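You operate a simulated robot arm through the tools that you are given. There is no shell and no other tool. Be economical: measure what you need, move in short steps, check, and stop when the job is done.

Carry out the task below with a simulated two-armed robot. There is one attempt and no reset: what you move stays moved.

TASK
Pick up the fuses carton with one hand, pass it to the other hand and put it on the top of the work bench. Set down upright: fuses carton.

Only the result counts: the job must be done as asked and must still hold three seconds after the hand-in. Knocking over, shifting, dropping, spilling or breaking anything else fails it.

THE ROBOT
Two 7-joint arms with two-finger grippers on one trunk, on a base that drives. Base frame: it is fixed to the floor where the robot stands at the start and does not move with it; the origin is under the middle of the robot, x ahead of it, y to its left, z up; the surface under the hand at the start is at about z = 0.3. Readings come in m, degrees, newtons and seconds.
The left shoulder is at the start at [0.108, 0.175, 0.999], the right one opposite. With the tool pointing down near the work surface each hand reaches from about 0.1 to 0.8 m from the robot's upright axis, wherever it stands, measured 20 degrees to its own side. Places, roughly: top of the work bench [-3.8, -0.1, 0.9]. Payload 2.94 kg a hand.
The tool frame of a hand sits at the grasp point between the pads (the TCP): z along the fingers, y along the line on which they close. The tips reach 0.03 m beyond it. Largest opening 0.138 m; the body of the gripper starts 0.109 m behind the TCP.
Orientation is told as [roll, pitch, yaw] about the base's x, y, z axes, in that order, counted from this pose: with the fingers straight down and closing along the base's y, the tool's x points along the base's -x, its y along +y and its z along -z.

THE INTERFACE
- The arms move only by the tool send_rows. It takes "left_targets", "right_targets" or both (then of equal length, played together; a hand with none holds still); each is one flat list of numbers, 7 for each row, row after row: the shift along the base's x, y, z in m, then the turn, a rotation vector about the base's x, y, z in degrees, then the gripper command, from -1 (shut) to 1 (fully open), values between in proportion. In form: [x, y, z, wx, wy, wz, claw, x, y, z, wx, wy, wz, claw, ...]. A call has 1 to 10 rows; each row is the pose to reach, as a shift and turn from the pose commanded when the call began. Rows are played at 5 a second. More than 0.05 m and 8.6 degrees between two rows, or a gripper value outside its range, and nothing of the call is played. A pose out of reach is approached as far as the arm can. The call stops where the force on the tool passes 40 N (or 10 N more than at its start, if that is more) or the arm is blocked; 0.2 s more then pass. The fingers move at their own pace and stop on an object; they squeeze with about 36 N. The grip force told is the motor's: it shows also when the fingers shut on nothing. Time passes only in rows, and 0.2 s behind the last, so rows that repeat a pose let the fingers close. The reply holds the time, the measured pose of the TCP, the force on the tool along the base axes, the opening and the grip force, in the units named above and with some noise, with the torque about the TCP (base axes, N m) and any sound that the robot's microphone picked up.
- Cameras (640 x 400 px; columns grow to the right, rows downward): "scene" is now at [0.1992, 0.0476, 1.4617]; the picture's right is [0.78, -0.63, -0.00], its down [-0.58, -0.72, -0.38] and it looks along [0.24, 0.29, -0.93] (base axes); focal length 289 px, centre (320, 200). "left" rides on the left gripper at [0.071, -0.019, -0.146] in its tool frame; the picture's right is [0.26, 0.96, 0.00], its down [-0.85, 0.23, -0.48] and it looks along [-0.46, 0.12, 0.88] (tool axes); focal length 280 px, centre (320, 200). "right" rides on the right gripper at [0.071, 0.019, -0.146] in its tool frame; the picture's right is [-0.26, 0.96, 0.00], its down [-0.85, -0.23, -0.48] and it looks along [-0.46, -0.13, 0.88] (tool axes); focal length 280 px, centre (320, 200). There is no depth. A picture from a camera that has moved, and an enlarged one, comes with that camera's place and axes in the base frame and with its lens. The place of the scene camera against the robot may be out by one fixed shift of up to 0.025 m in any direction.
- capture(camera): a new picture of that camera. It takes no simulated time.
- lift_body(by): slides the trunk up (or, below 0, down) by that many m; the arms and the scene camera ride with it, the base frame stays. It gives what a move gives, with no picture.
- drive_base(legs): drives the robot by 1 to 6 legs, each [ahead, turn to the left] in m and degrees, along the robot's own axes; the way and the turn of a leg run together, so that a leg with both is an arc; at most 1.5 m and 180 degrees a leg. The arms and the cameras ride along, it lands a little off, and it stops where it bumps. It gives what a move gives.
- turn_head(pan, tilt): turns the head with the scene camera to pan (to the left, within 120 degrees either way) and tilt (down, from -29 to 69), counted from straight ahead of the robot. It gives what a move gives.
- inspect(camera, box): a new picture of the part [left, top, right, bottom] of that camera's present view, enlarged. It takes no simulated time.
- hand_in(): hands the job in; it is judged then, once.

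Work in short steps. Places have to be worked out from the pictures, the camera data and where the tool is seen: move nearer, look again, correct. Check each grasp and each placing, and mend what went wrong. You have 120 turns and 108 pictures in all, those below and enlarged ones among them. Open the grippers and draw the arms clear of the work before you hand the job in, unless the task says otherwise; then end with one line.

The tools are called after ">>>" by a JSON object that holds its "name" and its "arguments". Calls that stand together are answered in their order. send_rows: Moves the arms, as the interface text tells. Its arguments: {"type":"object","properties":{"left_targets":{"type":"array","items":{"type":"number"}},"right_targets":{"type":"array","items":{"type":"number"}}},"required":[]} The other tools are called the same way: lift_body (by) slides the trunk up or down; drive_base (legs) drives the base; turn_head (pan, tilt) turns the head that bears the scene camera; capture (camera) takes a picture; inspect (camera, box) takes an enlarged picture of a part of a camera's view; hand_in () hands the job in.

At the start:

```text
t: 0.0
left_tool_pos: [0.4096, 0.4846, 0.533]
left_orientation: [0.0, 0.0, -0.1]
left_contact_force: [0.7, 0.2, 0.3]
left_torque: [-0.01, 0.0, -0.02]
left_width: 0.1381
left_gripper_force: 0.0
right_tool_pos: [0.4305, -0.0048, 0.4748]
right_orientation: [0.0, 0.0, -0.1]
right_contact_force: [0.1, -0.1, 0.3]
right_torque: [0.02, 0.03, -0.01]
right_width: 0.138
right_gripper_force: 0.0
trunk travel left (down, up): [-0.175, 0.559]
robot x, y, heading: [0.0014, 0.0004, 0.0]
head pan, tilt: [50.9, 67.8]
```

scene: 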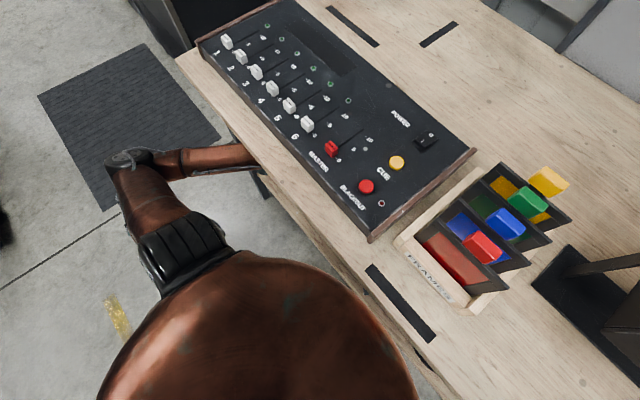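
right: 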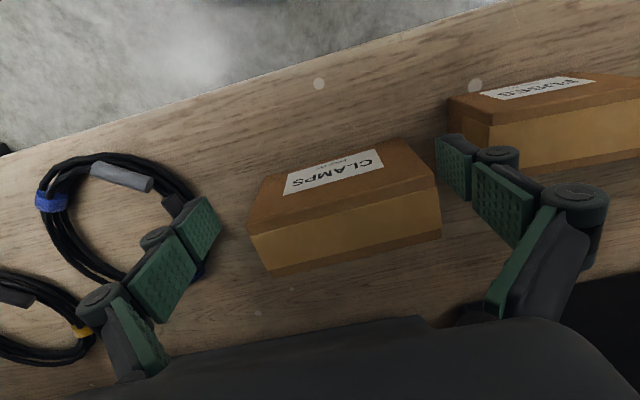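
left: 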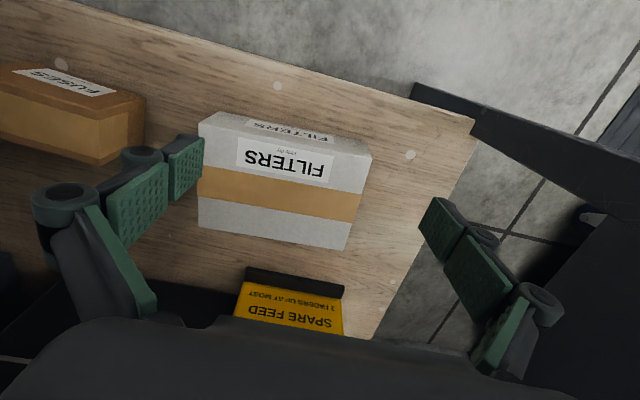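

The hand cameras show the fuses carton between the clamps and filters cartons. I'll turn the head to get an overview of the near surface.

>>> {"name": "turn_head", "arguments": {"pan": 15, "tilt": 55}}

>>> {"name": "capture", "arguments": {"camera": "scene"}}

```text
t: 1.0
left_tool_pos: [0.4099, 0.484, 0.5327]
left_orientation: [0.1, 0.1, 0.0]
left_contact_force: [0.1, -0.2, 0.3]
left_torque: [-0.01, 0.04, 0.02]
left_width: 0.1381
left_gripper_force: 0.1
right_tool_pos: [0.4315, -0.0047, 0.4755]
right_orientation: [0.1, 0.0, 0.0]
right_contact_force: [-0.5, 0.6, 0.4]
right_torque: [-0.01, 0.0, -0.02]
right_width: 0.1382
right_gripper_force: 0.1
trunk travel left (down, up): [-0.175, 0.559]
robot x, y, heading: [0.0023, -0.0025, 0.1]
head pan, tilt: [15.0, 55.0]
```

```text
104 pictures are left
camera scene: at [0.2328, 0.022, 1.4762], right [0.26, -0.97, 0.0], down [-0.79, -0.21, -0.57], along [0.55, 0.15, -0.82], focal length 289 px, centre (320, 200)
```

scene: 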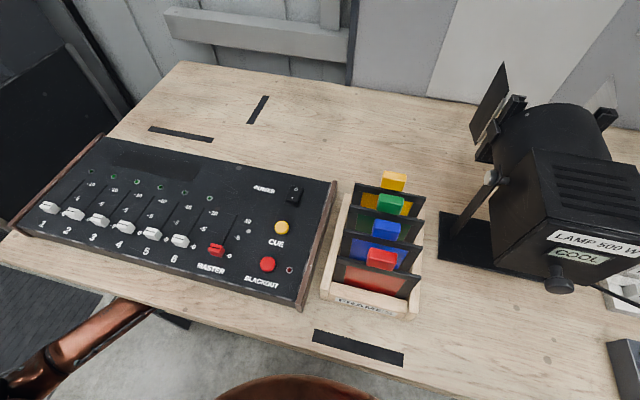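

The cartons sit on a low surface beneath the desk edge; triangulating the FUSES label gives about (0.444, 0.196, 0.343). I'll bring the left hand over toward it at its present height and move the right hand a bit away, then look.

>>> {"name": "send_rows", "arguments": {"left_targets": [0, -0.045, 0, 0, 0, 0, 1, 0, -0.09, 0, 0, 0, 0, 1, 0, -0.135, 0, 0, 0, 0, 1, 0, -0.18, 0, 0, 0, 0, 1, 0, -0.22, 0, 0, 0, 0, 1], "right_targets": [0, -0.03, 0, 0, 0, 0, 1, 0, -0.06, 0, 0, 0, 0, 1, 0, -0.09, 0, 0, 0, 0, 1, 0, -0.12, 0, 0, 0, 0, 1, 0, -0.14, 0, 0, 0, 0, 1]}}

>>> {"name": "capture", "arguments": {"camera": "left"}}

>>> {"name": "capture", "arguments": {"camera": "right"}}

```text
t: 2.1
left_tool_pos: [0.4094, 0.304, 0.5395]
left_orientation: [0.2, -0.3, 0.1]
left_contact_force: [-0.1, 0.7, 0.1]
left_torque: [0.01, -0.03, -0.01]
left_width: 0.1383
left_gripper_force: 0.0
right_tool_pos: [0.3353, -0.1195, 0.4361]
right_orientation: [1.1, 9.5, -0.9]
right_contact_force: [-0.7, 0.4, 0.7]
right_torque: [0.01, -0.01, 0.0]
right_width: 0.1378
right_gripper_force: 0.0
trunk travel left (down, up): [-0.175, 0.559]
robot x, y, heading: [0.0016, 0.0025, -0.4]
head pan, tilt: [15.0, 55.0]
stopped in row 5 (right hand): the arm was blocked; the commanded pose is now the measured one
```

```text
103 pictures are left
camera left: at [0.3367, 0.2841, 0.6849], right [-0.26, 0.96, 0.0], down [0.85, 0.23, 0.48], along [0.46, 0.13, -0.88], focal length 280 px, centre (320, 200)
```

left: 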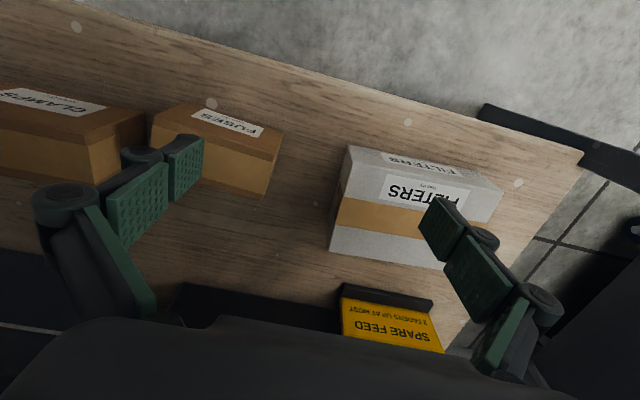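

```text
102 pictures are left
camera right: at [0.2908, -0.1036, 0.5915], right [0.28, 0.96, -0.03], down [0.91, -0.25, 0.32], along [0.3, -0.11, -0.95], focal length 280 px, centre (320, 200)
```

right: 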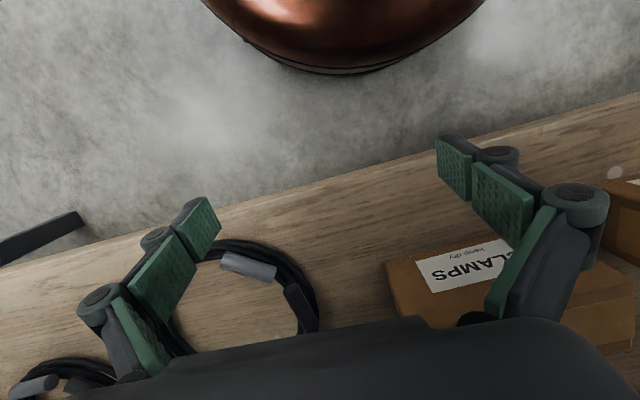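

The right arm was blocked and drifted back. I'll check that nothing on the desk was disturbed.

>>> {"name": "turn_head", "arguments": {"pan": -20, "tilt": 60}}

>>> {"name": "capture", "arguments": {"camera": "scene"}}

```text
t: 3.1
left_tool_pos: [0.4073, 0.3036, 0.536]
left_orientation: [0.1, -0.2, 0.0]
left_contact_force: [-0.2, 0.2, -0.7]
left_torque: [0.0, 0.0, -0.01]
left_width: 0.1381
left_gripper_force: 0.1
right_tool_pos: [0.3389, -0.1227, 0.4352]
right_orientation: [0.8, 9.1, -1.3]
right_contact_force: [-0.1, -0.4, -0.6]
right_torque: [-0.01, -0.01, -0.03]
right_width: 0.138
right_gripper_force: 0.0
trunk travel left (down, up): [-0.175, 0.559]
robot x, y, heading: [-0.0019, 0.0031, -0.4]
head pan, tilt: [-20.0, 60.0]
```

```text
101 pictures are left
camera scene: at [0.2194, -0.0198, 1.4711], right [-0.35, -0.94, 0.0], down [-0.81, 0.3, -0.5], along [0.47, -0.17, -0.86], focal length 289 px, centre (320, 200)
```

scene: 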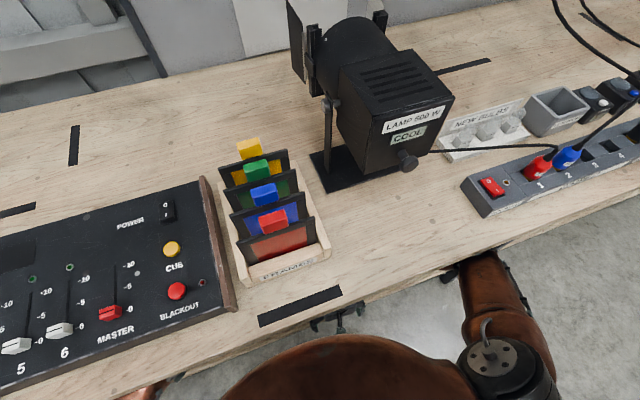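

Nothing on the desk was disturbed. I put the fuses carton at about 0.055 (x) × 0.13 (y) × 0.09 m with its centre near (0.473, 0.20), so it must be gripped across x. I'll yaw the left hand about -86°, lowering a little, to line up over it.

>>> {"name": "send_rows", "arguments": {"left_targets": [0, 0, -0.01, 0, 0, -8.5, 1, 0.0, 0, -0.02, 0, 0, -17, 1, 0.0, 0, -0.03, 0, 0, -25.5, 1, 0.0, 0, -0.04, 0, 0, -34, 1, 0.0, 0, -0.05, 0, 0, -42.5, 1, 0.0, 0, -0.05, 0, 0, -51, 1, 0.0, 0, -0.05, 0, 0, -59.5, 1, 0.0, 0, -0.05, 0, 0, -68, 1, 0.0, 0, -0.05, 0, 0, -76.5, 1, 0.0, 0, -0.05, 0, 0, -85, 1]}}

>>> {"name": "capture", "arguments": {"camera": "left"}}

```text
t: 5.3
left_tool_pos: [0.4082, 0.3026, 0.4865]
left_orientation: [0.2, 0.0, -85.3]
left_contact_force: [0.2, -1.1, -0.8]
left_torque: [0.01, 0.02, 0.0]
left_width: 0.1379
left_gripper_force: 0.1
right_tool_pos: [0.3389, -0.1242, 0.4342]
right_orientation: [0.7, 9.1, -1.3]
right_contact_force: [0.4, 0.2, 0.6]
right_torque: [-0.04, 0.02, 0.0]
right_width: 0.1381
right_gripper_force: 0.0
trunk travel left (down, up): [-0.175, 0.559]
robot x, y, heading: [-0.0007, 0.0032, -0.3]
head pan, tilt: [-20.0, 60.0]
```

```text
100 pictures are left
camera left: at [0.3821, 0.3726, 0.6318], right [0.94, 0.34, 0.0], down [0.3, -0.83, 0.48], along [0.17, -0.45, -0.88], focal length 280 px, centre (320, 200)
```

left: 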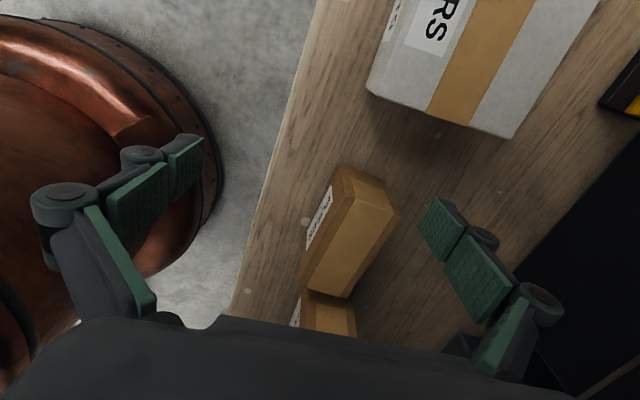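

The rotation worked. I'll enlarge the view of the carton to measure it.

>>> {"name": "inspect", "arguments": {"camera": "left", "box": [260, 140, 460, 340]}}

```text
2.00 times, centred on (360, 240) of left
camera zoom: at [0.3821, 0.3726, 0.6318], right [0.94, 0.34, 0.0], down [0.3, -0.83, 0.48], along [0.17, -0.45, -0.88], focal length 561 px, centre (240, 120)
```

zoom: 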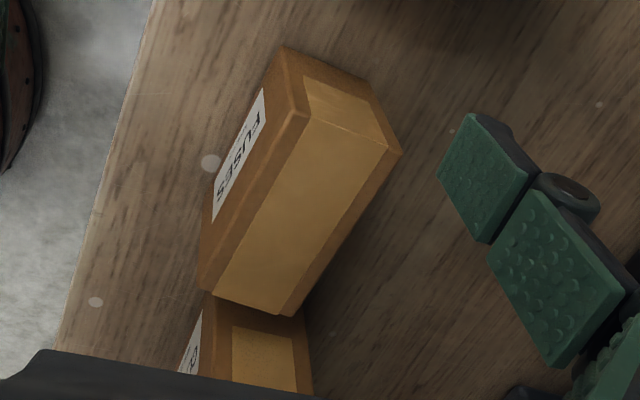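

Carton top: centre about (0.478, 0.199), z ≈ 0.393, yaw ≈ -5°. I'll move over a grip point at y ≈ 0.224, turn the last 9° and check before going down.

>>> {"name": "send_rows", "arguments": {"left_targets": [0.035, -0.03, 0, 0, 0, -4, 1, 0.071, -0.06, 0, 0, 0, -8.5, 1, 0.071, -0.079, 0, 0, 0, -8.5, 1, 0.071, -0.079, -0.04, 0, 0, -8.5, 1, 0.071, -0.079, -0.04, 0, 0, -8.5, 1]}}

>>> {"name": "capture", "arguments": {"camera": "left"}}

```text
t: 6.5
left_tool_pos: [0.4804, 0.2246, 0.4464]
left_orientation: [0.2, 0.0, -93.5]
left_contact_force: [0.0, -0.1, -0.1]
left_torque: [-0.03, 0.03, -0.01]
left_width: 0.1377
left_gripper_force: 0.0
right_tool_pos: [0.3398, -0.1242, 0.4332]
right_orientation: [0.7, 9.2, -1.3]
right_contact_force: [0.3, -0.1, 0.1]
right_torque: [0.02, 0.02, 0.05]
right_width: 0.1383
right_gripper_force: 0.0
trunk travel left (down, up): [-0.175, 0.559]
robot x, y, heading: [-0.0013, -0.001, -0.2]
head pan, tilt: [-20.0, 60.0]
```

```text
98 pictures are left
camera left: at [0.4637, 0.2963, 0.5919], right [0.98, 0.2, 0.0], down [0.18, -0.86, 0.48], along [0.1, -0.47, -0.88], focal length 280 px, centre (320, 200)
```

left: 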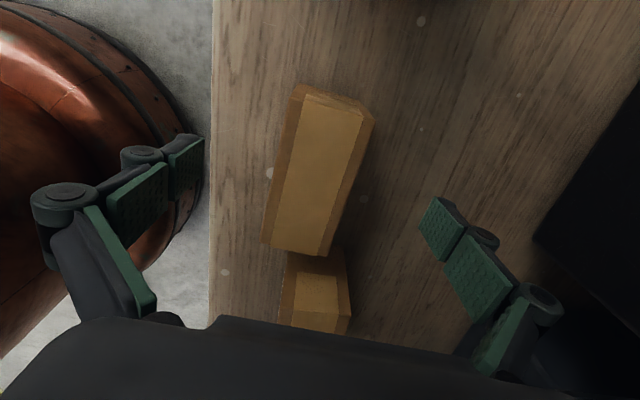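

The carton is centred between the fingers. I'll go down to z ≈ 0.36 and close.

>>> {"name": "send_rows", "arguments": {"left_targets": [0, 0, -0.03, 0, 0, 0, 1, 0, 0, -0.06, 0, 0, 0, 1, 0, 0, -0.086, 0, 0, 0, 1, 0, 0, -0.086, 0, 0, 0, 1, 0, 0, -0.086, 0, 0, 0, -1, 0, 0, -0.086, 0, 0, 0, -1, 0, 0, -0.086, 0, 0, 0, -1, 0, 0, -0.086, 0, 0, 0, -1, 0, 0, -0.086, 0, 0, 0, -1, 0, 0, -0.086, 0, 0, 0, -1]}}

>>> {"name": "capture", "arguments": {"camera": "left"}}

```text
t: 8.7
left_tool_pos: [0.4795, 0.2255, 0.3601]
left_orientation: [0.2, 0.1, -93.6]
left_contact_force: [-2.0, -0.5, 3.1]
left_torque: [-0.07, 0.12, -0.08]
left_width: 0.0642
left_gripper_force: 36.1
right_tool_pos: [0.3405, -0.1229, 0.4335]
right_orientation: [0.7, 9.1, -1.3]
right_contact_force: [0.0, 0.3, -0.4]
right_torque: [0.0, 0.01, 0.01]
right_width: 0.1379
right_gripper_force: 0.0
trunk travel left (down, up): [-0.175, 0.559]
robot x, y, heading: [-0.001, 0.0008, -0.4]
head pan, tilt: [-20.0, 60.0]
```

```text
97 pictures are left
camera left: at [0.4639, 0.2957, 0.5061], right [0.98, 0.2, 0.0], down [0.18, -0.86, 0.48], along [0.1, -0.47, -0.88], focal length 280 px, centre (320, 200)
```

left: 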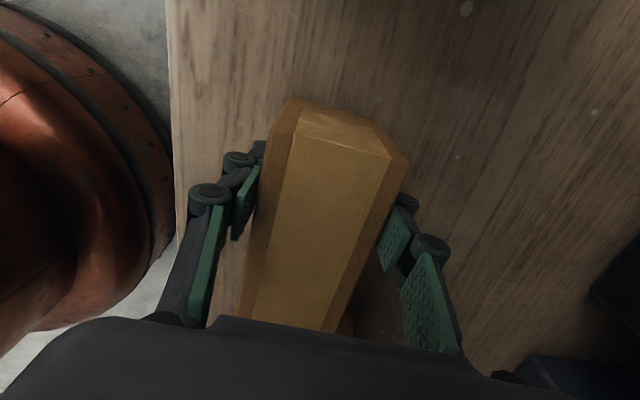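

Gripped at 0.064 m with 36 N. I'll lift 0.10 m and verify.

>>> {"name": "send_rows", "arguments": {"left_targets": [0, 0, 0.02, 0, 0, 0, -1, 0, 0, 0.045, 0, 0, 0, -1, 0, 0, 0.075, 0, 0, 0, -1, 0, 0, 0.1, 0, 0, 0, -1, 0, 0, 0.1, 0, 0, 0, -1]}}

>>> {"name": "capture", "arguments": {"camera": "left"}}

```text
t: 9.9
left_tool_pos: [0.48, 0.2245, 0.4606]
left_orientation: [0.3, -0.1, -93.4]
left_contact_force: [0.0, 0.1, -2.5]
left_torque: [0.06, -0.02, -0.02]
left_width: 0.0641
left_gripper_force: 36.3
right_tool_pos: [0.3409, -0.1243, 0.4343]
right_orientation: [0.7, 9.2, -1.3]
right_contact_force: [-0.4, 0.2, -0.3]
right_torque: [0.0, 0.01, -0.03]
right_width: 0.1379
right_gripper_force: 0.0
trunk travel left (down, up): [-0.175, 0.559]
robot x, y, heading: [-0.0031, 0.0, -0.3]
head pan, tilt: [-20.0, 60.0]
```

```text
96 pictures are left
camera left: at [0.4633, 0.2963, 0.6059], right [0.98, 0.2, 0.0], down [0.18, -0.86, 0.48], along [0.1, -0.47, -0.88], focal length 280 px, centre (320, 200)
```

left: 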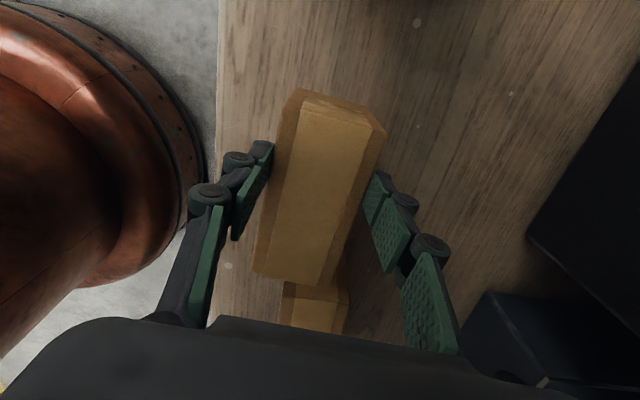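

The carton is held. Before backing away I'll look behind the robot on both sides.

>>> {"name": "turn_head", "arguments": {"pan": 120, "tilt": 25}}

>>> {"name": "capture", "arguments": {"camera": "scene"}}

>>> {"name": "turn_head", "arguments": {"pan": -120, "tilt": 25}}

>>> {"name": "capture", "arguments": {"camera": "scene"}}

```text
t: 12.1
left_tool_pos: [0.4787, 0.2259, 0.4593]
left_orientation: [0.2, 0.1, -93.4]
left_contact_force: [0.1, -1.3, -2.6]
left_torque: [0.1, -0.01, 0.0]
left_width: 0.0645
left_gripper_force: 36.0
right_tool_pos: [0.3401, -0.1259, 0.4334]
right_orientation: [0.8, 9.2, -1.2]
right_contact_force: [-0.6, 0.1, -0.2]
right_torque: [-0.01, 0.0, 0.02]
right_width: 0.1378
right_gripper_force: 0.0
trunk travel left (down, up): [-0.175, 0.559]
robot x, y, heading: [-0.0036, 0.0036, -0.5]
head pan, tilt: [120.0, 25.0]
```

```text
95 pictures are left
camera scene: at [0.1121, 0.0827, 1.5206], right [0.87, 0.49, 0.0], down [0.21, -0.37, -0.91], along [-0.45, 0.79, -0.42], focal length 289 px, centre (320, 200)
```

scene: 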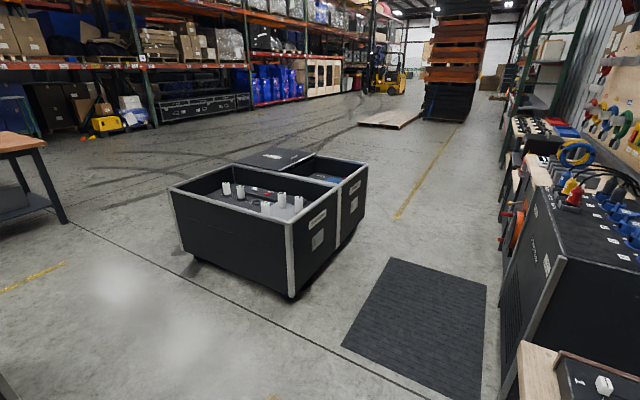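

```text
t: 15.5
left_tool_pos: [0.4783, 0.2242, 0.4596]
left_orientation: [0.2, 0.1, -93.6]
left_contact_force: [0.2, 0.1, -2.7]
left_torque: [0.05, 0.01, 0.01]
left_width: 0.0642
left_gripper_force: 35.7
right_tool_pos: [0.3403, -0.1243, 0.4331]
right_orientation: [0.9, 9.2, -1.2]
right_contact_force: [-0.3, 0.7, 1.1]
right_torque: [0.02, 0.03, 0.01]
right_width: 0.1379
right_gripper_force: 0.1
trunk travel left (down, up): [-0.175, 0.559]
robot x, y, heading: [-0.0015, 0.0013, -0.3]
head pan, tilt: [-120.0, 25.0]
```

```text
94 pictures are left
camera scene: at [0.1113, -0.077, 1.5204], right [-0.86, 0.5, 0.0], down [0.22, 0.37, -0.91], along [-0.46, -0.78, -0.43], focal length 289 px, centre (320, 200)
```

scene: 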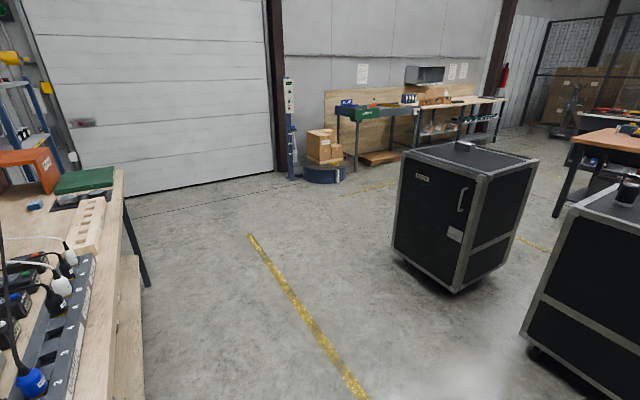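

The bench's legs are at about x = -3.6, y from -1.2 to 1.1. Black cases stand near x ≈ -1.5 (y ≤ -0.4) and a cart at y > 1.3. I'll back off 0.45 m straight to clear the desk.

>>> {"name": "drive_base", "arguments": {"legs": [[-0.45, 0]]}}

>>> {"name": "turn_head", "arguments": {"pan": 0, "tilt": 50}}

>>> {"name": "capture", "arguments": {"camera": "scene"}}

```text
t: 18.2
left_tool_pos: [0.0296, 0.2268, 0.4578]
left_orientation: [0.0, 0.1, -93.4]
left_contact_force: [0.1, -0.7, -2.2]
left_torque: [0.11, 0.04, -0.03]
left_width: 0.0643
left_gripper_force: 36.1
right_tool_pos: [-0.1077, -0.123, 0.4337]
right_orientation: [0.7, 9.2, -1.2]
right_contact_force: [0.0, -0.2, 0.4]
right_torque: [0.0, 0.02, -0.04]
right_width: 0.1381
right_gripper_force: 0.0
trunk travel left (down, up): [-0.175, 0.559]
robot x, y, heading: [-0.4547, -0.0013, -0.3]
head pan, tilt: [-120.0, 25.0]
```

```text
t: 20.2
left_tool_pos: [0.0298, 0.2273, 0.4572]
left_orientation: [0.0, 0.0, -93.4]
left_contact_force: [0.1, 0.3, -2.2]
left_torque: [0.07, 0.0, 0.0]
left_width: 0.0642
left_gripper_force: 36.0
right_tool_pos: [-0.1084, -0.1221, 0.4331]
right_orientation: [0.7, 9.2, -1.2]
right_contact_force: [0.5, 0.2, -0.5]
right_torque: [0.02, 0.03, 0.0]
right_width: 0.1379
right_gripper_force: 0.1
trunk travel left (down, up): [-0.175, 0.559]
robot x, y, heading: [-0.4483, 0.002, -0.1]
head pan, tilt: [0.0, 50.0]
```

```text
93 pictures are left
camera scene: at [-0.2109, 0.0036, 1.4827], right [0.0, -1.0, 0.0], down [-0.77, 0.0, -0.64], along [0.64, 0.0, -0.77], focal length 289 px, centre (320, 200)
```

scene: 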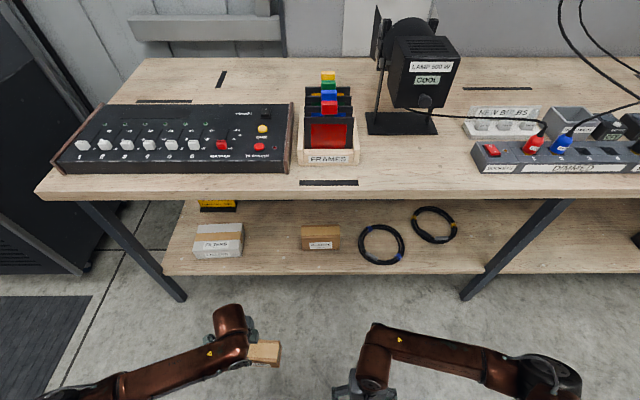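

The carton is clear of the desk and nothing else moved. Now I prepare the hand-over. The right hand goes back to plain vertical and starts yawing toward +90°, while the left brings the carton toward the middle.

>>> {"name": "send_rows", "arguments": {"left_targets": [0, -0.02, 0.01, 0, 0, 0, -1, 0, -0.04, 0.02, 0, 0, 0, -1, 0, -0.06, 0.03, 0, 0, 0, -1, 0, -0.08, 0.04, 0, 0, 0, -1, 0, -0.1, 0.05, 0, 0, 0, -1], "right_targets": [0.02, -0.03, 0.03, 0, -2, 0, 1, 0.04, -0.06, 0.06, 0, -4, 0, 1, 0.06, -0.09, 0.09, 0, -6, 0, 1, 0.08, -0.12, 0.12, 0, -8, 0, 1, 0.1, -0.15, 0.14, 0, -9.2, 1, 1]}}

>>> {"name": "send_rows", "arguments": {"right_targets": [0, 0, 0, 0, 0, 8.5, 1, 0, 0, 0, 0, 0, 17, 1, 0, 0, 0, 0, 0, 25.5, 1, 0, 0, 0, 0, 0, 34, 1, 0, 0, 0, 0, 0, 42.5, 1, 0, 0, 0, 0, 0, 51, 1, 0, 0, 0, 0, 0, 59.5, 1, 0, 0, 0, 0, 0, 68, 1, 0, 0, 0, 0, 0, 76.5, 1, 0, 0, 0, 0, 0, 85, 1]}}

>>> {"name": "capture", "arguments": {"camera": "scene"}}

```text
t: 21.4
left_tool_pos: [0.0289, 0.1261, 0.5075]
left_orientation: [0.0, 0.0, -93.5]
left_contact_force: [-0.2, -0.2, -3.3]
left_torque: [0.07, 0.01, 0.05]
left_width: 0.0645
left_gripper_force: 35.7
right_tool_pos: [-0.0077, -0.2725, 0.5737]
right_orientation: [0.8, 0.0, -0.2]
right_contact_force: [0.3, -0.3, 0.1]
right_torque: [-0.01, 0.04, 0.02]
right_width: 0.1379
right_gripper_force: 0.0
trunk travel left (down, up): [-0.175, 0.559]
robot x, y, heading: [-0.4514, 0.0001, 0.0]
head pan, tilt: [0.0, 50.0]
```

```text
t: 23.6
left_tool_pos: [0.0309, 0.1263, 0.5069]
left_orientation: [-0.1, 0.1, -93.5]
left_contact_force: [-0.2, -0.3, -2.6]
left_torque: [0.07, 0.06, -0.02]
left_width: 0.0641
left_gripper_force: 35.4
right_tool_pos: [-0.0325, -0.2527, 0.5582]
right_orientation: [0.0, 0.1, 84.7]
right_contact_force: [0.7, -0.4, -0.3]
right_torque: [0.05, 0.01, 0.02]
right_width: 0.138
right_gripper_force: 0.0
right hand out of reach, approached as far as the arm can: row 8, 9, 10
trunk travel left (down, up): [-0.175, 0.559]
robot x, y, heading: [-0.4512, -0.0013, -0.0]
head pan, tilt: [0.0, 50.0]
```

```text
92 pictures are left
camera scene: at [-0.2093, 0.0029, 1.4821], right [0.0, -1.0, 0.0], down [-0.77, 0.0, -0.64], along [0.64, 0.0, -0.77], focal length 289 px, centre (320, 200)
```

scene: 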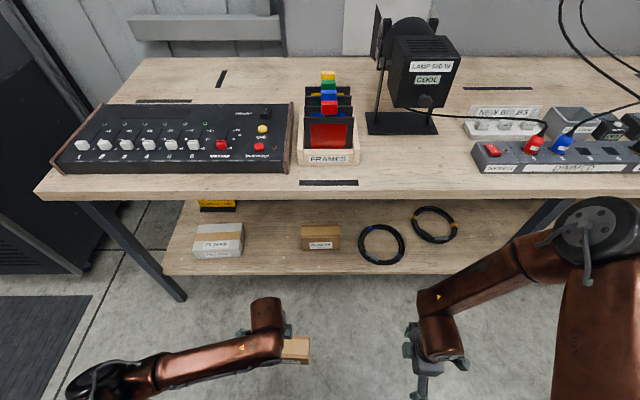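

The right hand is at yaw 85°. Next I tilt it 45° about x so the fingers point toward +y and down, moving partway toward the pre-grasp pose.

>>> {"name": "send_rows", "arguments": {"right_targets": [0.01, 0.015, 0.01, 7.5, 0, 0, 1, 0.02, 0.03, 0.02, 15, 0, 0, 1, 0.03, 0.045, 0.03, 22.5, 0, 0, 1, 0.04, 0.06, 0.04, 30, 0, 0, 1, 0.05, 0.075, 0.05, 37.5, 0, 0, 1, 0.06, 0.09, 0.05, 45, 0, 0, 1]}}

>>> {"name": "capture", "arguments": {"camera": "scene"}}

>>> {"name": "capture", "arguments": {"camera": "right"}}

```text
t: 25.0
left_tool_pos: [0.0297, 0.1261, 0.5077]
left_orientation: [-0.1, 0.1, -93.4]
left_contact_force: [0.8, 0.4, -3.6]
left_torque: [0.07, 0.0, 0.01]
left_width: 0.0644
left_gripper_force: 35.6
right_tool_pos: [0.027, -0.1645, 0.6091]
right_orientation: [6.2, -44.8, 82.8]
right_contact_force: [1.0, 0.9, -0.3]
right_torque: [0.0, 0.03, 0.02]
right_width: 0.1381
right_gripper_force: 0.0
right hand out of reach, approached as far as the arm can: row 1, 2, 3, 4
trunk travel left (down, up): [-0.175, 0.559]
robot x, y, heading: [-0.4476, -0.0004, -0.0]
head pan, tilt: [0.0, 50.0]
```

```text
91 pictures are left
camera scene: at [-0.2098, 0.002, 1.4823], right [0.0, -1.0, 0.0], down [-0.77, 0.0, -0.64], along [0.64, 0.0, -0.77], focal length 289 px, centre (320, 200)
```

scene: 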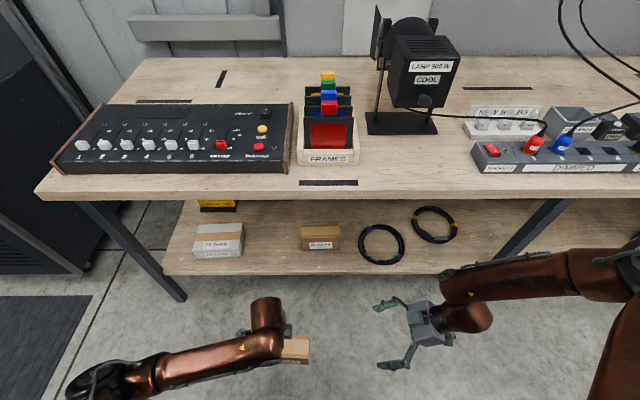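

```text
90 pictures are left
camera right: at [0.0044, -0.3172, 0.6622], right [-0.94, 0.23, 0.26], down [0.31, 0.25, 0.92], along [0.15, 0.94, -0.3], focal length 280 px, centre (320, 200)
```

right: 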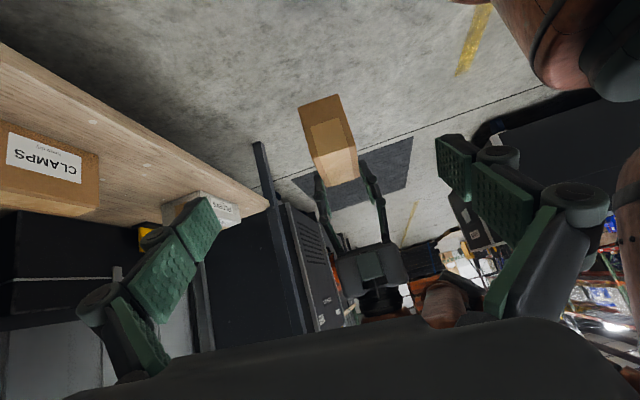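

The tilt is nearly right; the closing axis is about 4° off horizontal. I'll enlarge the right camera's view to check the carton's place against my estimate.

>>> {"name": "inspect", "arguments": {"camera": "right", "box": [240, 60, 440, 260]}}

```text
2.00 times, centred on (340, 160) of right
camera zoom: at [0.0044, -0.3172, 0.6622], right [-0.94, 0.23, 0.26], down [0.31, 0.25, 0.92], along [0.15, 0.94, -0.3], focal length 561 px, centre (280, 280)
```

zoom: 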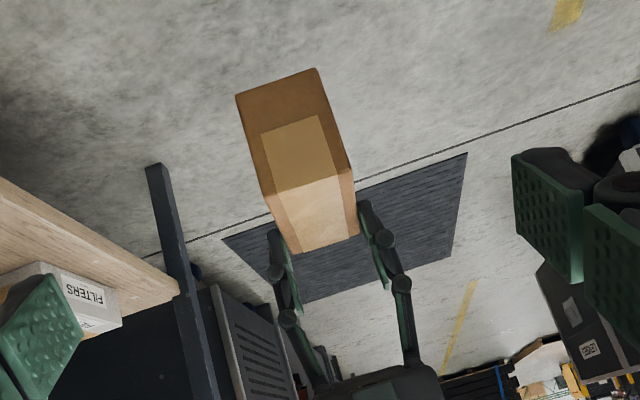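

The carton's top seems about 5 cm lower relative to the left fingers than at the grasp, so it may have slipped. I'll check with the left camera.

>>> {"name": "capture", "arguments": {"camera": "left"}}

>>> {"name": "inspect", "arguments": {"camera": "scene", "box": [200, 270, 400, 400]}}

```text
88 pictures are left
camera left: at [0.0147, 0.1979, 0.6534], right [0.98, 0.2, 0.0], down [0.18, -0.86, 0.47], along [0.1, -0.46, -0.88], focal length 280 px, centre (320, 200)
```

left: 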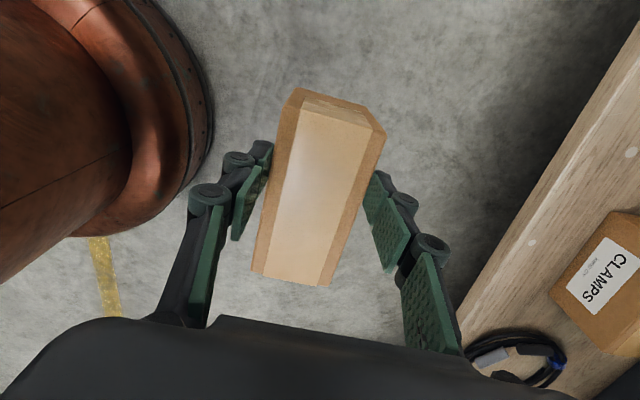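

```text
3.08 times, centred on (300, 335) of scene
camera zoom: at [-0.2098, 0.002, 1.4823], right [0.0, -1.0, 0.0], down [-0.77, 0.0, -0.64], along [0.64, 0.0, -0.77], focal length 890 px, centre (382, -215)
```

zoom: 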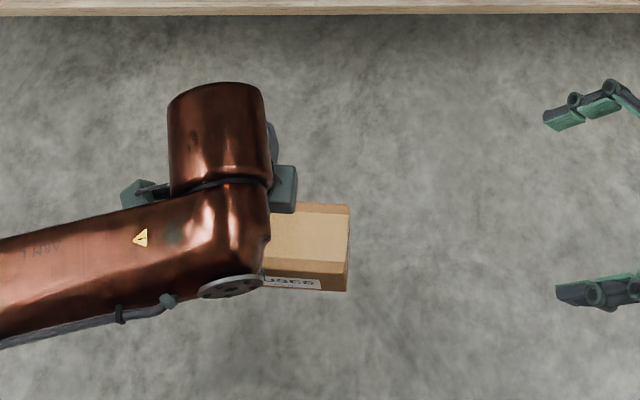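

The hold is stable but by the finger tips: the carton's top is at about z 0.488, its centre near (0.028, 0.10, 0.445). I'll bring the right hand to a pre-grasp 0.15 m back along its fingers and level the closing axis, aiming at the carton's centre.

>>> {"name": "send_rows", "arguments": {"right_targets": [0, 0.03, -0.012, 0, -1, 0, 1, 0, 0.06, -0.024, 0, -2, 0, 1, 0, 0.09, -0.036, 0, -3, 0, 1, 0, 0.12, -0.048, 0, -4, 0, 1, 0, 0.1565, -0.058, 0, -4.3, 0, 1]}}

>>> {"name": "capture", "arguments": {"camera": "right"}}

>>> {"name": "capture", "arguments": {"camera": "scene"}}

```text
t: 26.2
left_tool_pos: [0.0299, 0.1269, 0.5072]
left_orientation: [-0.1, 0.0, -93.4]
left_contact_force: [-0.1, -0.1, -3.7]
left_torque: [0.09, -0.02, 0.01]
left_width: 0.0642
left_gripper_force: 35.9
right_tool_pos: [0.0275, -0.0069, 0.551]
right_orientation: [-0.1, -45.2, 87.0]
right_contact_force: [-0.2, 0.5, -0.2]
right_torque: [-0.01, -0.04, 0.02]
right_width: 0.1379
right_gripper_force: 0.0
trunk travel left (down, up): [-0.175, 0.559]
robot x, y, heading: [-0.4482, -0.0023, -0.0]
head pan, tilt: [0.0, 50.0]
```

```text
86 pictures are left
camera right: at [0.0004, -0.1586, 0.6031], right [-0.95, 0.24, 0.18], down [0.24, 0.25, 0.94], along [0.18, 0.94, -0.29], focal length 280 px, centre (320, 200)
```

right: 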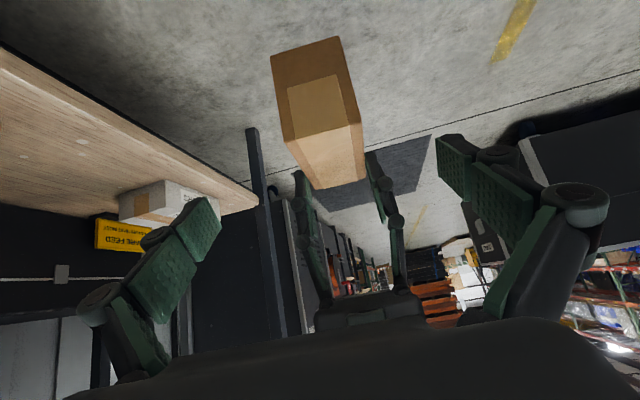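

```text
85 pictures are left
camera scene: at [-0.2106, 0.0041, 1.4826], right [0.0, -1.0, 0.0], down [-0.77, 0.0, -0.64], along [0.64, 0.0, -0.77], focal length 289 px, centre (320, 200)
```

scene: 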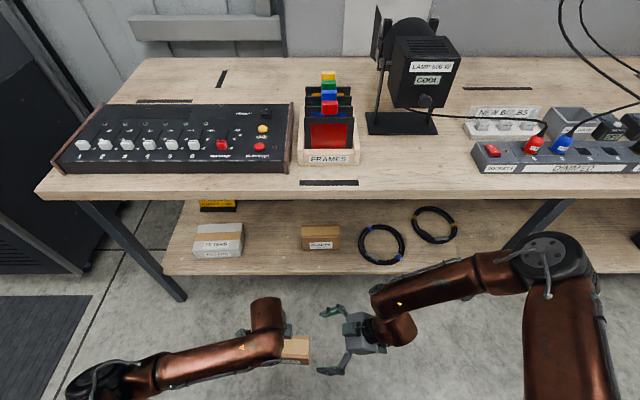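

Triangulation confirms it: the end is at y 0.035, top z 0.489, bottom 0.403. I'll advance along the fingers to the carton's centre with the gripper open.

>>> {"name": "send_rows", "arguments": {"right_targets": [0, 0.025, -0.025, 0, 0, 0, 1, 0, 0.05, -0.05, 0, 0, 0, 1, 0, 0.07, -0.07, 0, 0, 0, 1, 0, 0.09, -0.09, 0, 0, 0, 1, 0, 0.102, -0.104, 0, 0, 0, 1, 0, 0.102, -0.104, 0, 0, 0, 1]}}

>>> {"name": "capture", "arguments": {"camera": "right"}}

>>> {"name": "capture", "arguments": {"camera": "left"}}

```text
t: 27.6
left_tool_pos: [0.0296, 0.127, 0.5064]
left_orientation: [-0.1, -0.1, -93.5]
left_contact_force: [-0.3, 0.4, -1.8]
left_torque: [0.07, 0.01, 0.02]
left_width: 0.0645
left_gripper_force: 36.0
right_tool_pos: [0.0265, 0.0953, 0.4475]
right_orientation: [-0.1, -45.2, 87.0]
right_contact_force: [0.1, 0.1, 0.5]
right_torque: [0.0, -0.02, -0.01]
right_width: 0.1381
right_gripper_force: 0.0
trunk travel left (down, up): [-0.175, 0.559]
robot x, y, heading: [-0.448, 0.0001, -0.0]
head pan, tilt: [0.0, 50.0]
```

```text
84 pictures are left
camera right: at [-0.0003, -0.0574, 0.4994], right [-0.95, 0.24, 0.19], down [0.24, 0.25, 0.94], along [0.18, 0.94, -0.29], focal length 280 px, centre (320, 200)
```

right: 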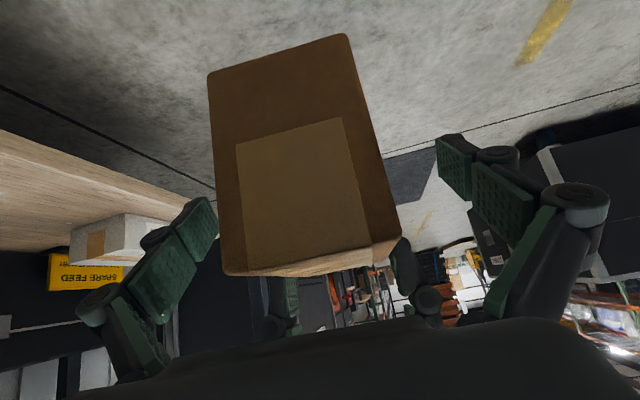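

```text
83 pictures are left
camera left: at [0.0143, 0.1986, 0.6538], right [0.98, 0.2, 0.0], down [0.18, -0.86, 0.48], along [0.1, -0.47, -0.88], focal length 280 px, centre (320, 200)
```

left: 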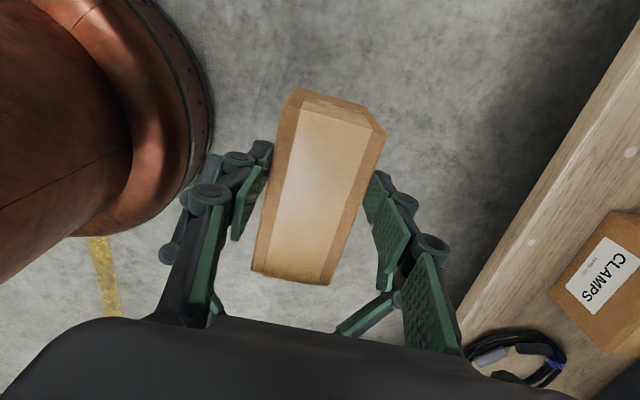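

The right fingers straddle the carton clear of the left ones. I'll close the right hand while the left holds still.

>>> {"name": "send_rows", "arguments": {"right_targets": [0, 0, 0, 0, 0, 0, -1, 0, 0, 0, 0, 0, 0, -1, 0, 0, 0, 0, 0, 0, -1, 0, 0, 0, 0, 0, 0, -1, 0, 0, 0, 0, 0, 0, -1, 0, 0, 0, 0, 0, 0, -1, 0, 0, 0, 0, 0, 0, -1]}}

>>> {"name": "capture", "arguments": {"camera": "right"}}

>>> {"name": "capture", "arguments": {"camera": "left"}}

```text
t: 29.2
left_tool_pos: [0.03, 0.1278, 0.5072]
left_orientation: [-0.1, 0.1, -93.4]
left_contact_force: [-3.6, 0.2, -2.9]
left_torque: [0.08, 0.09, 0.06]
left_width: 0.0641
left_gripper_force: 36.1
right_tool_pos: [0.0277, 0.0939, 0.4468]
right_orientation: [-0.1, -45.2, 87.0]
right_contact_force: [3.4, -1.2, -0.2]
right_torque: [0.03, 0.14, -0.17]
right_width: 0.0643
right_gripper_force: 35.8
trunk travel left (down, up): [-0.175, 0.559]
robot x, y, heading: [-0.454, 0.0001, 0.1]
head pan, tilt: [0.0, 50.0]
```

```text
82 pictures are left
camera right: at [0.0002, -0.0578, 0.4996], right [-0.95, 0.24, 0.18], down [0.24, 0.25, 0.94], along [0.18, 0.94, -0.29], focal length 280 px, centre (320, 200)
```

right: 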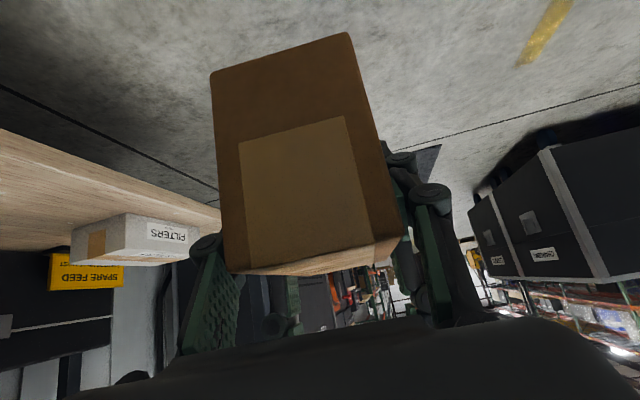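

```text
81 pictures are left
camera left: at [0.0141, 0.1986, 0.6536], right [0.98, 0.2, 0.0], down [0.18, -0.86, 0.48], along [0.1, -0.47, -0.88], focal length 280 px, centre (320, 200)
```

left: 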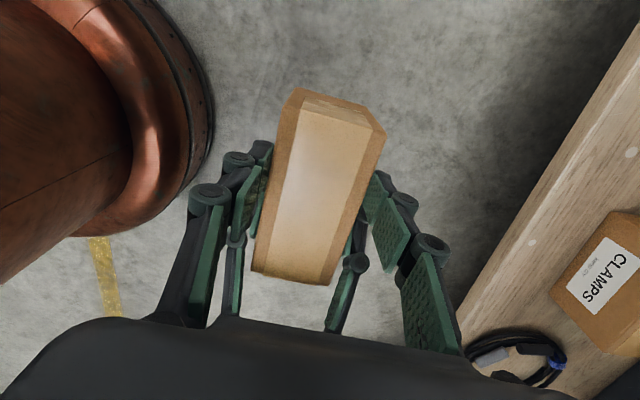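

Both hands now hold it at 0.064 m. I'll open the left hand, then check for slip.

>>> {"name": "send_rows", "arguments": {"left_targets": [0, 0, 0, 0, 0, 0, -0.3, 0, 0, 0, 0, 0, 0, 0.2, 0, 0, 0, 0, 0, 0, 0.5, 0, 0, 0, 0, 0, 0, 0.5, 0, 0, 0, 0, 0, 0, 0.5]}}

>>> {"name": "capture", "arguments": {"camera": "right"}}

>>> {"name": "capture", "arguments": {"camera": "left"}}

```text
t: 30.4
left_tool_pos: [0.0292, 0.1257, 0.5072]
left_orientation: [0.0, 0.0, -93.4]
left_contact_force: [0.5, -0.2, -0.9]
left_torque: [0.0, -0.03, -0.03]
left_width: 0.1036
left_gripper_force: 0.0
right_tool_pos: [0.0261, 0.0952, 0.4477]
right_orientation: [-0.1, -45.2, 86.9]
right_contact_force: [-0.1, 0.0, -0.1]
right_torque: [-0.01, 0.02, 0.01]
right_width: 0.0645
right_gripper_force: 35.7
trunk travel left (down, up): [-0.175, 0.559]
robot x, y, heading: [-0.4505, 0.0028, 0.0]
head pan, tilt: [0.0, 50.0]
```

```text
80 pictures are left
camera right: at [-0.0002, -0.0576, 0.4995], right [-0.95, 0.24, 0.18], down [0.24, 0.25, 0.94], along [0.18, 0.94, -0.29], focal length 280 px, centre (320, 200)
```

right: 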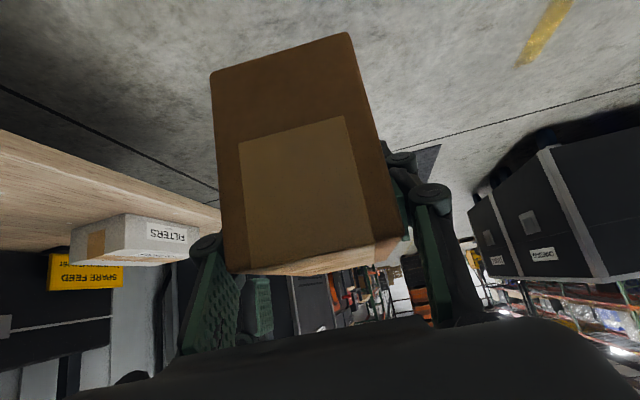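

```text
79 pictures are left
camera left: at [0.0144, 0.1986, 0.6537], right [0.98, 0.2, 0.0], down [0.18, -0.86, 0.48], along [0.1, -0.47, -0.88], focal length 280 px, centre (320, 200)
```

left: 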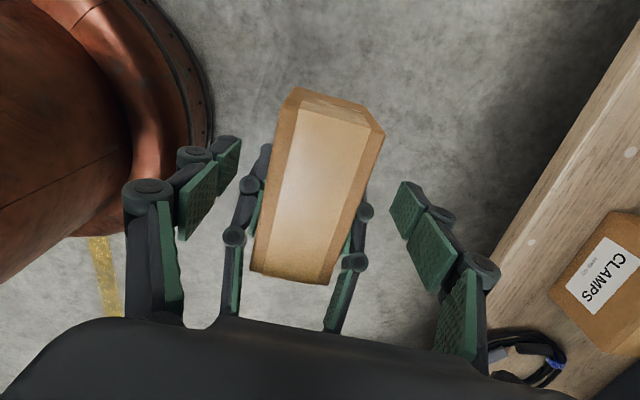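

The carton stayed put in the right hand. I'll draw the left hand straight up, then outward.

>>> {"name": "send_rows", "arguments": {"left_targets": [0, 0, 0.04, 0, 0, 0, 0.5, 0, 0, 0.08, 0, 0, 0, 0.5, 0, 0.03, 0.11, 0, 0, 0, 0.5, 0, 0.07, 0.13, 0, 0, 0, 0.5, 0, 0.11, 0.13, 0, 0, 0, 0.5, 0, 0.15, 0.13, 0, 0, 0, 0.5, 0, 0.18, 0.13, 0, 0, 0, 0.5]}}

>>> {"name": "capture", "arguments": {"camera": "scene"}}

>>> {"name": "capture", "arguments": {"camera": "right"}}

```text
t: 32.0
left_tool_pos: [0.0297, 0.3065, 0.6392]
left_orientation: [0.0, -0.2, -93.5]
left_contact_force: [-0.1, -0.2, 0.4]
left_torque: [0.0, 0.0, -0.01]
left_width: 0.1035
left_gripper_force: 0.1
right_tool_pos: [0.0269, 0.0944, 0.4474]
right_orientation: [-0.2, -45.2, 86.9]
right_contact_force: [0.2, -0.1, -0.6]
right_torque: [-0.02, 0.0, -0.01]
right_width: 0.0644
right_gripper_force: 35.9
trunk travel left (down, up): [-0.175, 0.559]
robot x, y, heading: [-0.4545, 0.0001, -0.2]
head pan, tilt: [0.0, 50.0]
```

```text
78 pictures are left
camera scene: at [-0.2109, 0.0042, 1.4827], right [0.0, -1.0, 0.0], down [-0.77, 0.0, -0.64], along [0.64, 0.0, -0.77], focal length 289 px, centre (320, 200)
```

scene: 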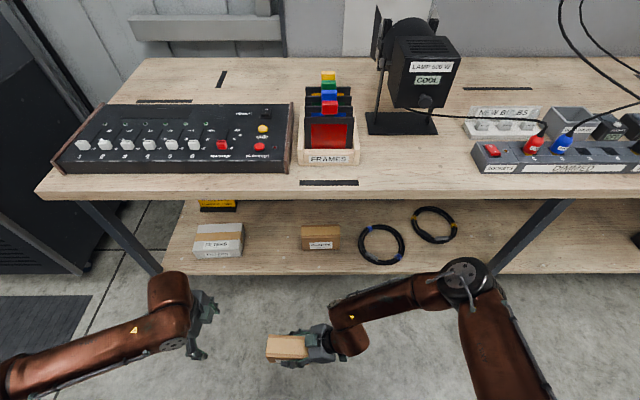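

```text
77 pictures are left
camera right: at [-0.0002, -0.0575, 0.4996], right [-0.95, 0.24, 0.18], down [0.24, 0.25, 0.94], along [0.18, 0.94, -0.29], focal length 280 px, centre (320, 200)
```

right: 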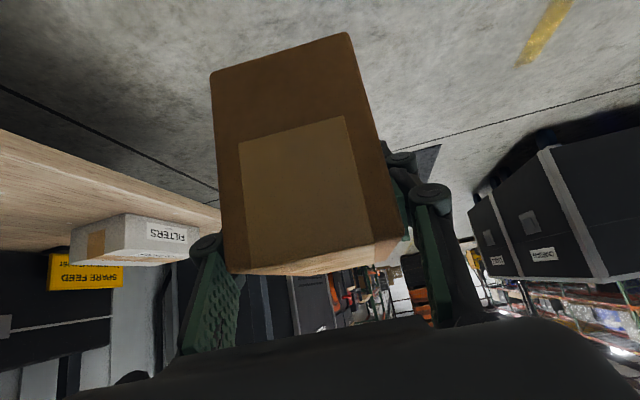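

The pass is done; the right hand holds the carton firmly. I'll back up another 0.25 m, turn left 90°, and look toward the bench.

>>> {"name": "drive_base", "arguments": {"legs": [[-0.25, 0], [0, 90]]}}

>>> {"name": "turn_head", "arguments": {"pan": 90, "tilt": 25}}

>>> {"name": "capture", "arguments": {"camera": "scene"}}

>>> {"name": "capture", "arguments": {"camera": "right"}}

```text
t: 33.5
left_tool_pos: [-0.1448, 0.3473, 0.6593]
left_orientation: [1.7, 7.0, -92.7]
left_contact_force: [-0.5, -0.3, -1.2]
left_torque: [0.03, -0.07, 0.02]
left_width: 0.1036
left_gripper_force: 0.8
right_tool_pos: [-0.1565, 0.0953, 0.457]
right_orientation: [-2.5, -45.0, 88.7]
right_contact_force: [3.1, 1.4, 2.3]
right_torque: [-0.52, 0.15, 0.14]
right_width: 0.0642
right_gripper_force: 36.4
trunk travel left (down, up): [-0.175, 0.559]
robot x, y, heading: [-0.6397, 0.0026, -0.0]
head pan, tilt: [0.0, 50.0]
stopped in leg 1: the robot was blocked; the commanded pose is now the measured one
```

```text
t: 35.2
left_tool_pos: [-0.1812, 0.3348, 0.6782]
left_orientation: [5.0, 6.4, -94.6]
left_contact_force: [-1.3, -1.3, 0.6]
left_torque: [0.05, -0.08, -0.01]
left_width: 0.1035
left_gripper_force: 0.7
right_tool_pos: [-0.1796, 0.0941, 0.4709]
right_orientation: [-5.4, -45.1, 91.0]
right_contact_force: [0.3, 0.2, -2.2]
right_torque: [-0.11, 0.01, -0.06]
right_width: 0.0644
right_gripper_force: 35.7
trunk travel left (down, up): [-0.175, 0.559]
robot x, y, heading: [-0.6373, 0.0011, 0.0]
head pan, tilt: [90.0, 25.0]
```

```text
76 pictures are left
camera scene: at [-0.4791, 0.0959, 1.5214], right [1.0, 0.0, 0.0], down [0.0, -0.42, -0.91], along [0.0, 0.91, -0.42], focal length 289 px, centre (320, 200)
```

scene: 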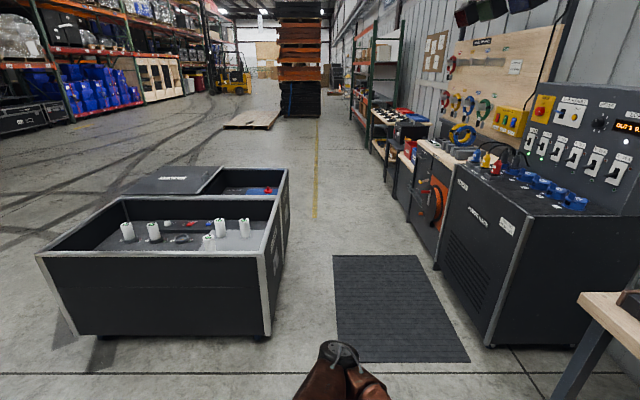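

```text
75 pictures are left
camera right: at [-0.2102, -0.0581, 0.5211], right [-0.96, 0.24, 0.12], down [0.18, 0.25, 0.95], along [0.19, 0.94, -0.28], focal length 280 px, centre (320, 200)
```

right: 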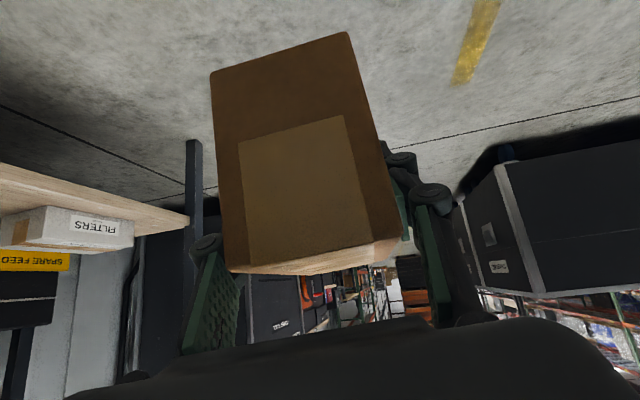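

The base was blocked after 0.19 m. I'll look behind on both sides before going anywhere.

>>> {"name": "turn_head", "arguments": {"pan": -120, "tilt": 45}}

>>> {"name": "capture", "arguments": {"camera": "scene"}}

>>> {"name": "turn_head", "arguments": {"pan": 120, "tilt": 45}}

>>> {"name": "capture", "arguments": {"camera": "scene"}}

```text
t: 38.2
left_tool_pos: [-0.174, 0.3362, 0.6729]
left_orientation: [4.3, 6.4, -94.3]
left_contact_force: [-0.7, 0.5, 0.0]
left_torque: [0.01, -0.01, -0.02]
left_width: 0.1035
left_gripper_force: 0.1
right_tool_pos: [-0.1754, 0.0938, 0.4668]
right_orientation: [-4.9, -45.1, 90.4]
right_contact_force: [0.3, -0.3, -2.8]
right_torque: [0.0, -0.01, -0.06]
right_width: 0.0645
right_gripper_force: 36.5
trunk travel left (down, up): [-0.175, 0.559]
robot x, y, heading: [-0.634, -0.001, 0.1]
head pan, tilt: [-120.0, 45.0]
```

```text
74 pictures are left
camera scene: at [-0.513, -0.0666, 1.4897], right [-0.87, 0.5, 0.0], down [0.35, 0.61, -0.71], along [-0.35, -0.61, -0.71], focal length 289 px, centre (320, 200)
```

scene: 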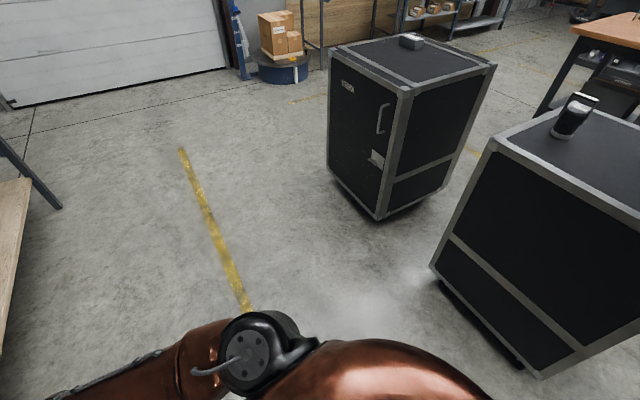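

```text
t: 41.6
left_tool_pos: [-0.1734, 0.3361, 0.6736]
left_orientation: [4.4, 6.5, -94.3]
left_contact_force: [-0.4, -0.6, 1.0]
left_torque: [-0.02, -0.01, -0.05]
left_width: 0.1037
left_gripper_force: 0.0
right_tool_pos: [-0.1751, 0.094, 0.4658]
right_orientation: [-4.9, -45.1, 90.5]
right_contact_force: [0.0, -0.5, -2.0]
right_torque: [0.0, 0.02, 0.01]
right_width: 0.0644
right_gripper_force: 36.2
trunk travel left (down, up): [-0.175, 0.559]
robot x, y, heading: [-0.6402, 0.0031, -0.3]
head pan, tilt: [120.0, 45.0]
```

```text
73 pictures are left
camera scene: at [-0.513, 0.0744, 1.4896], right [0.87, 0.5, 0.0], down [0.35, -0.61, -0.71], along [-0.35, 0.61, -0.71], focal length 289 px, centre (320, 200)
```

scene: 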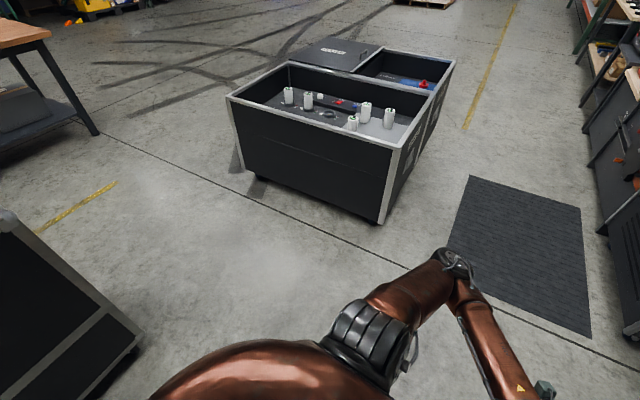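

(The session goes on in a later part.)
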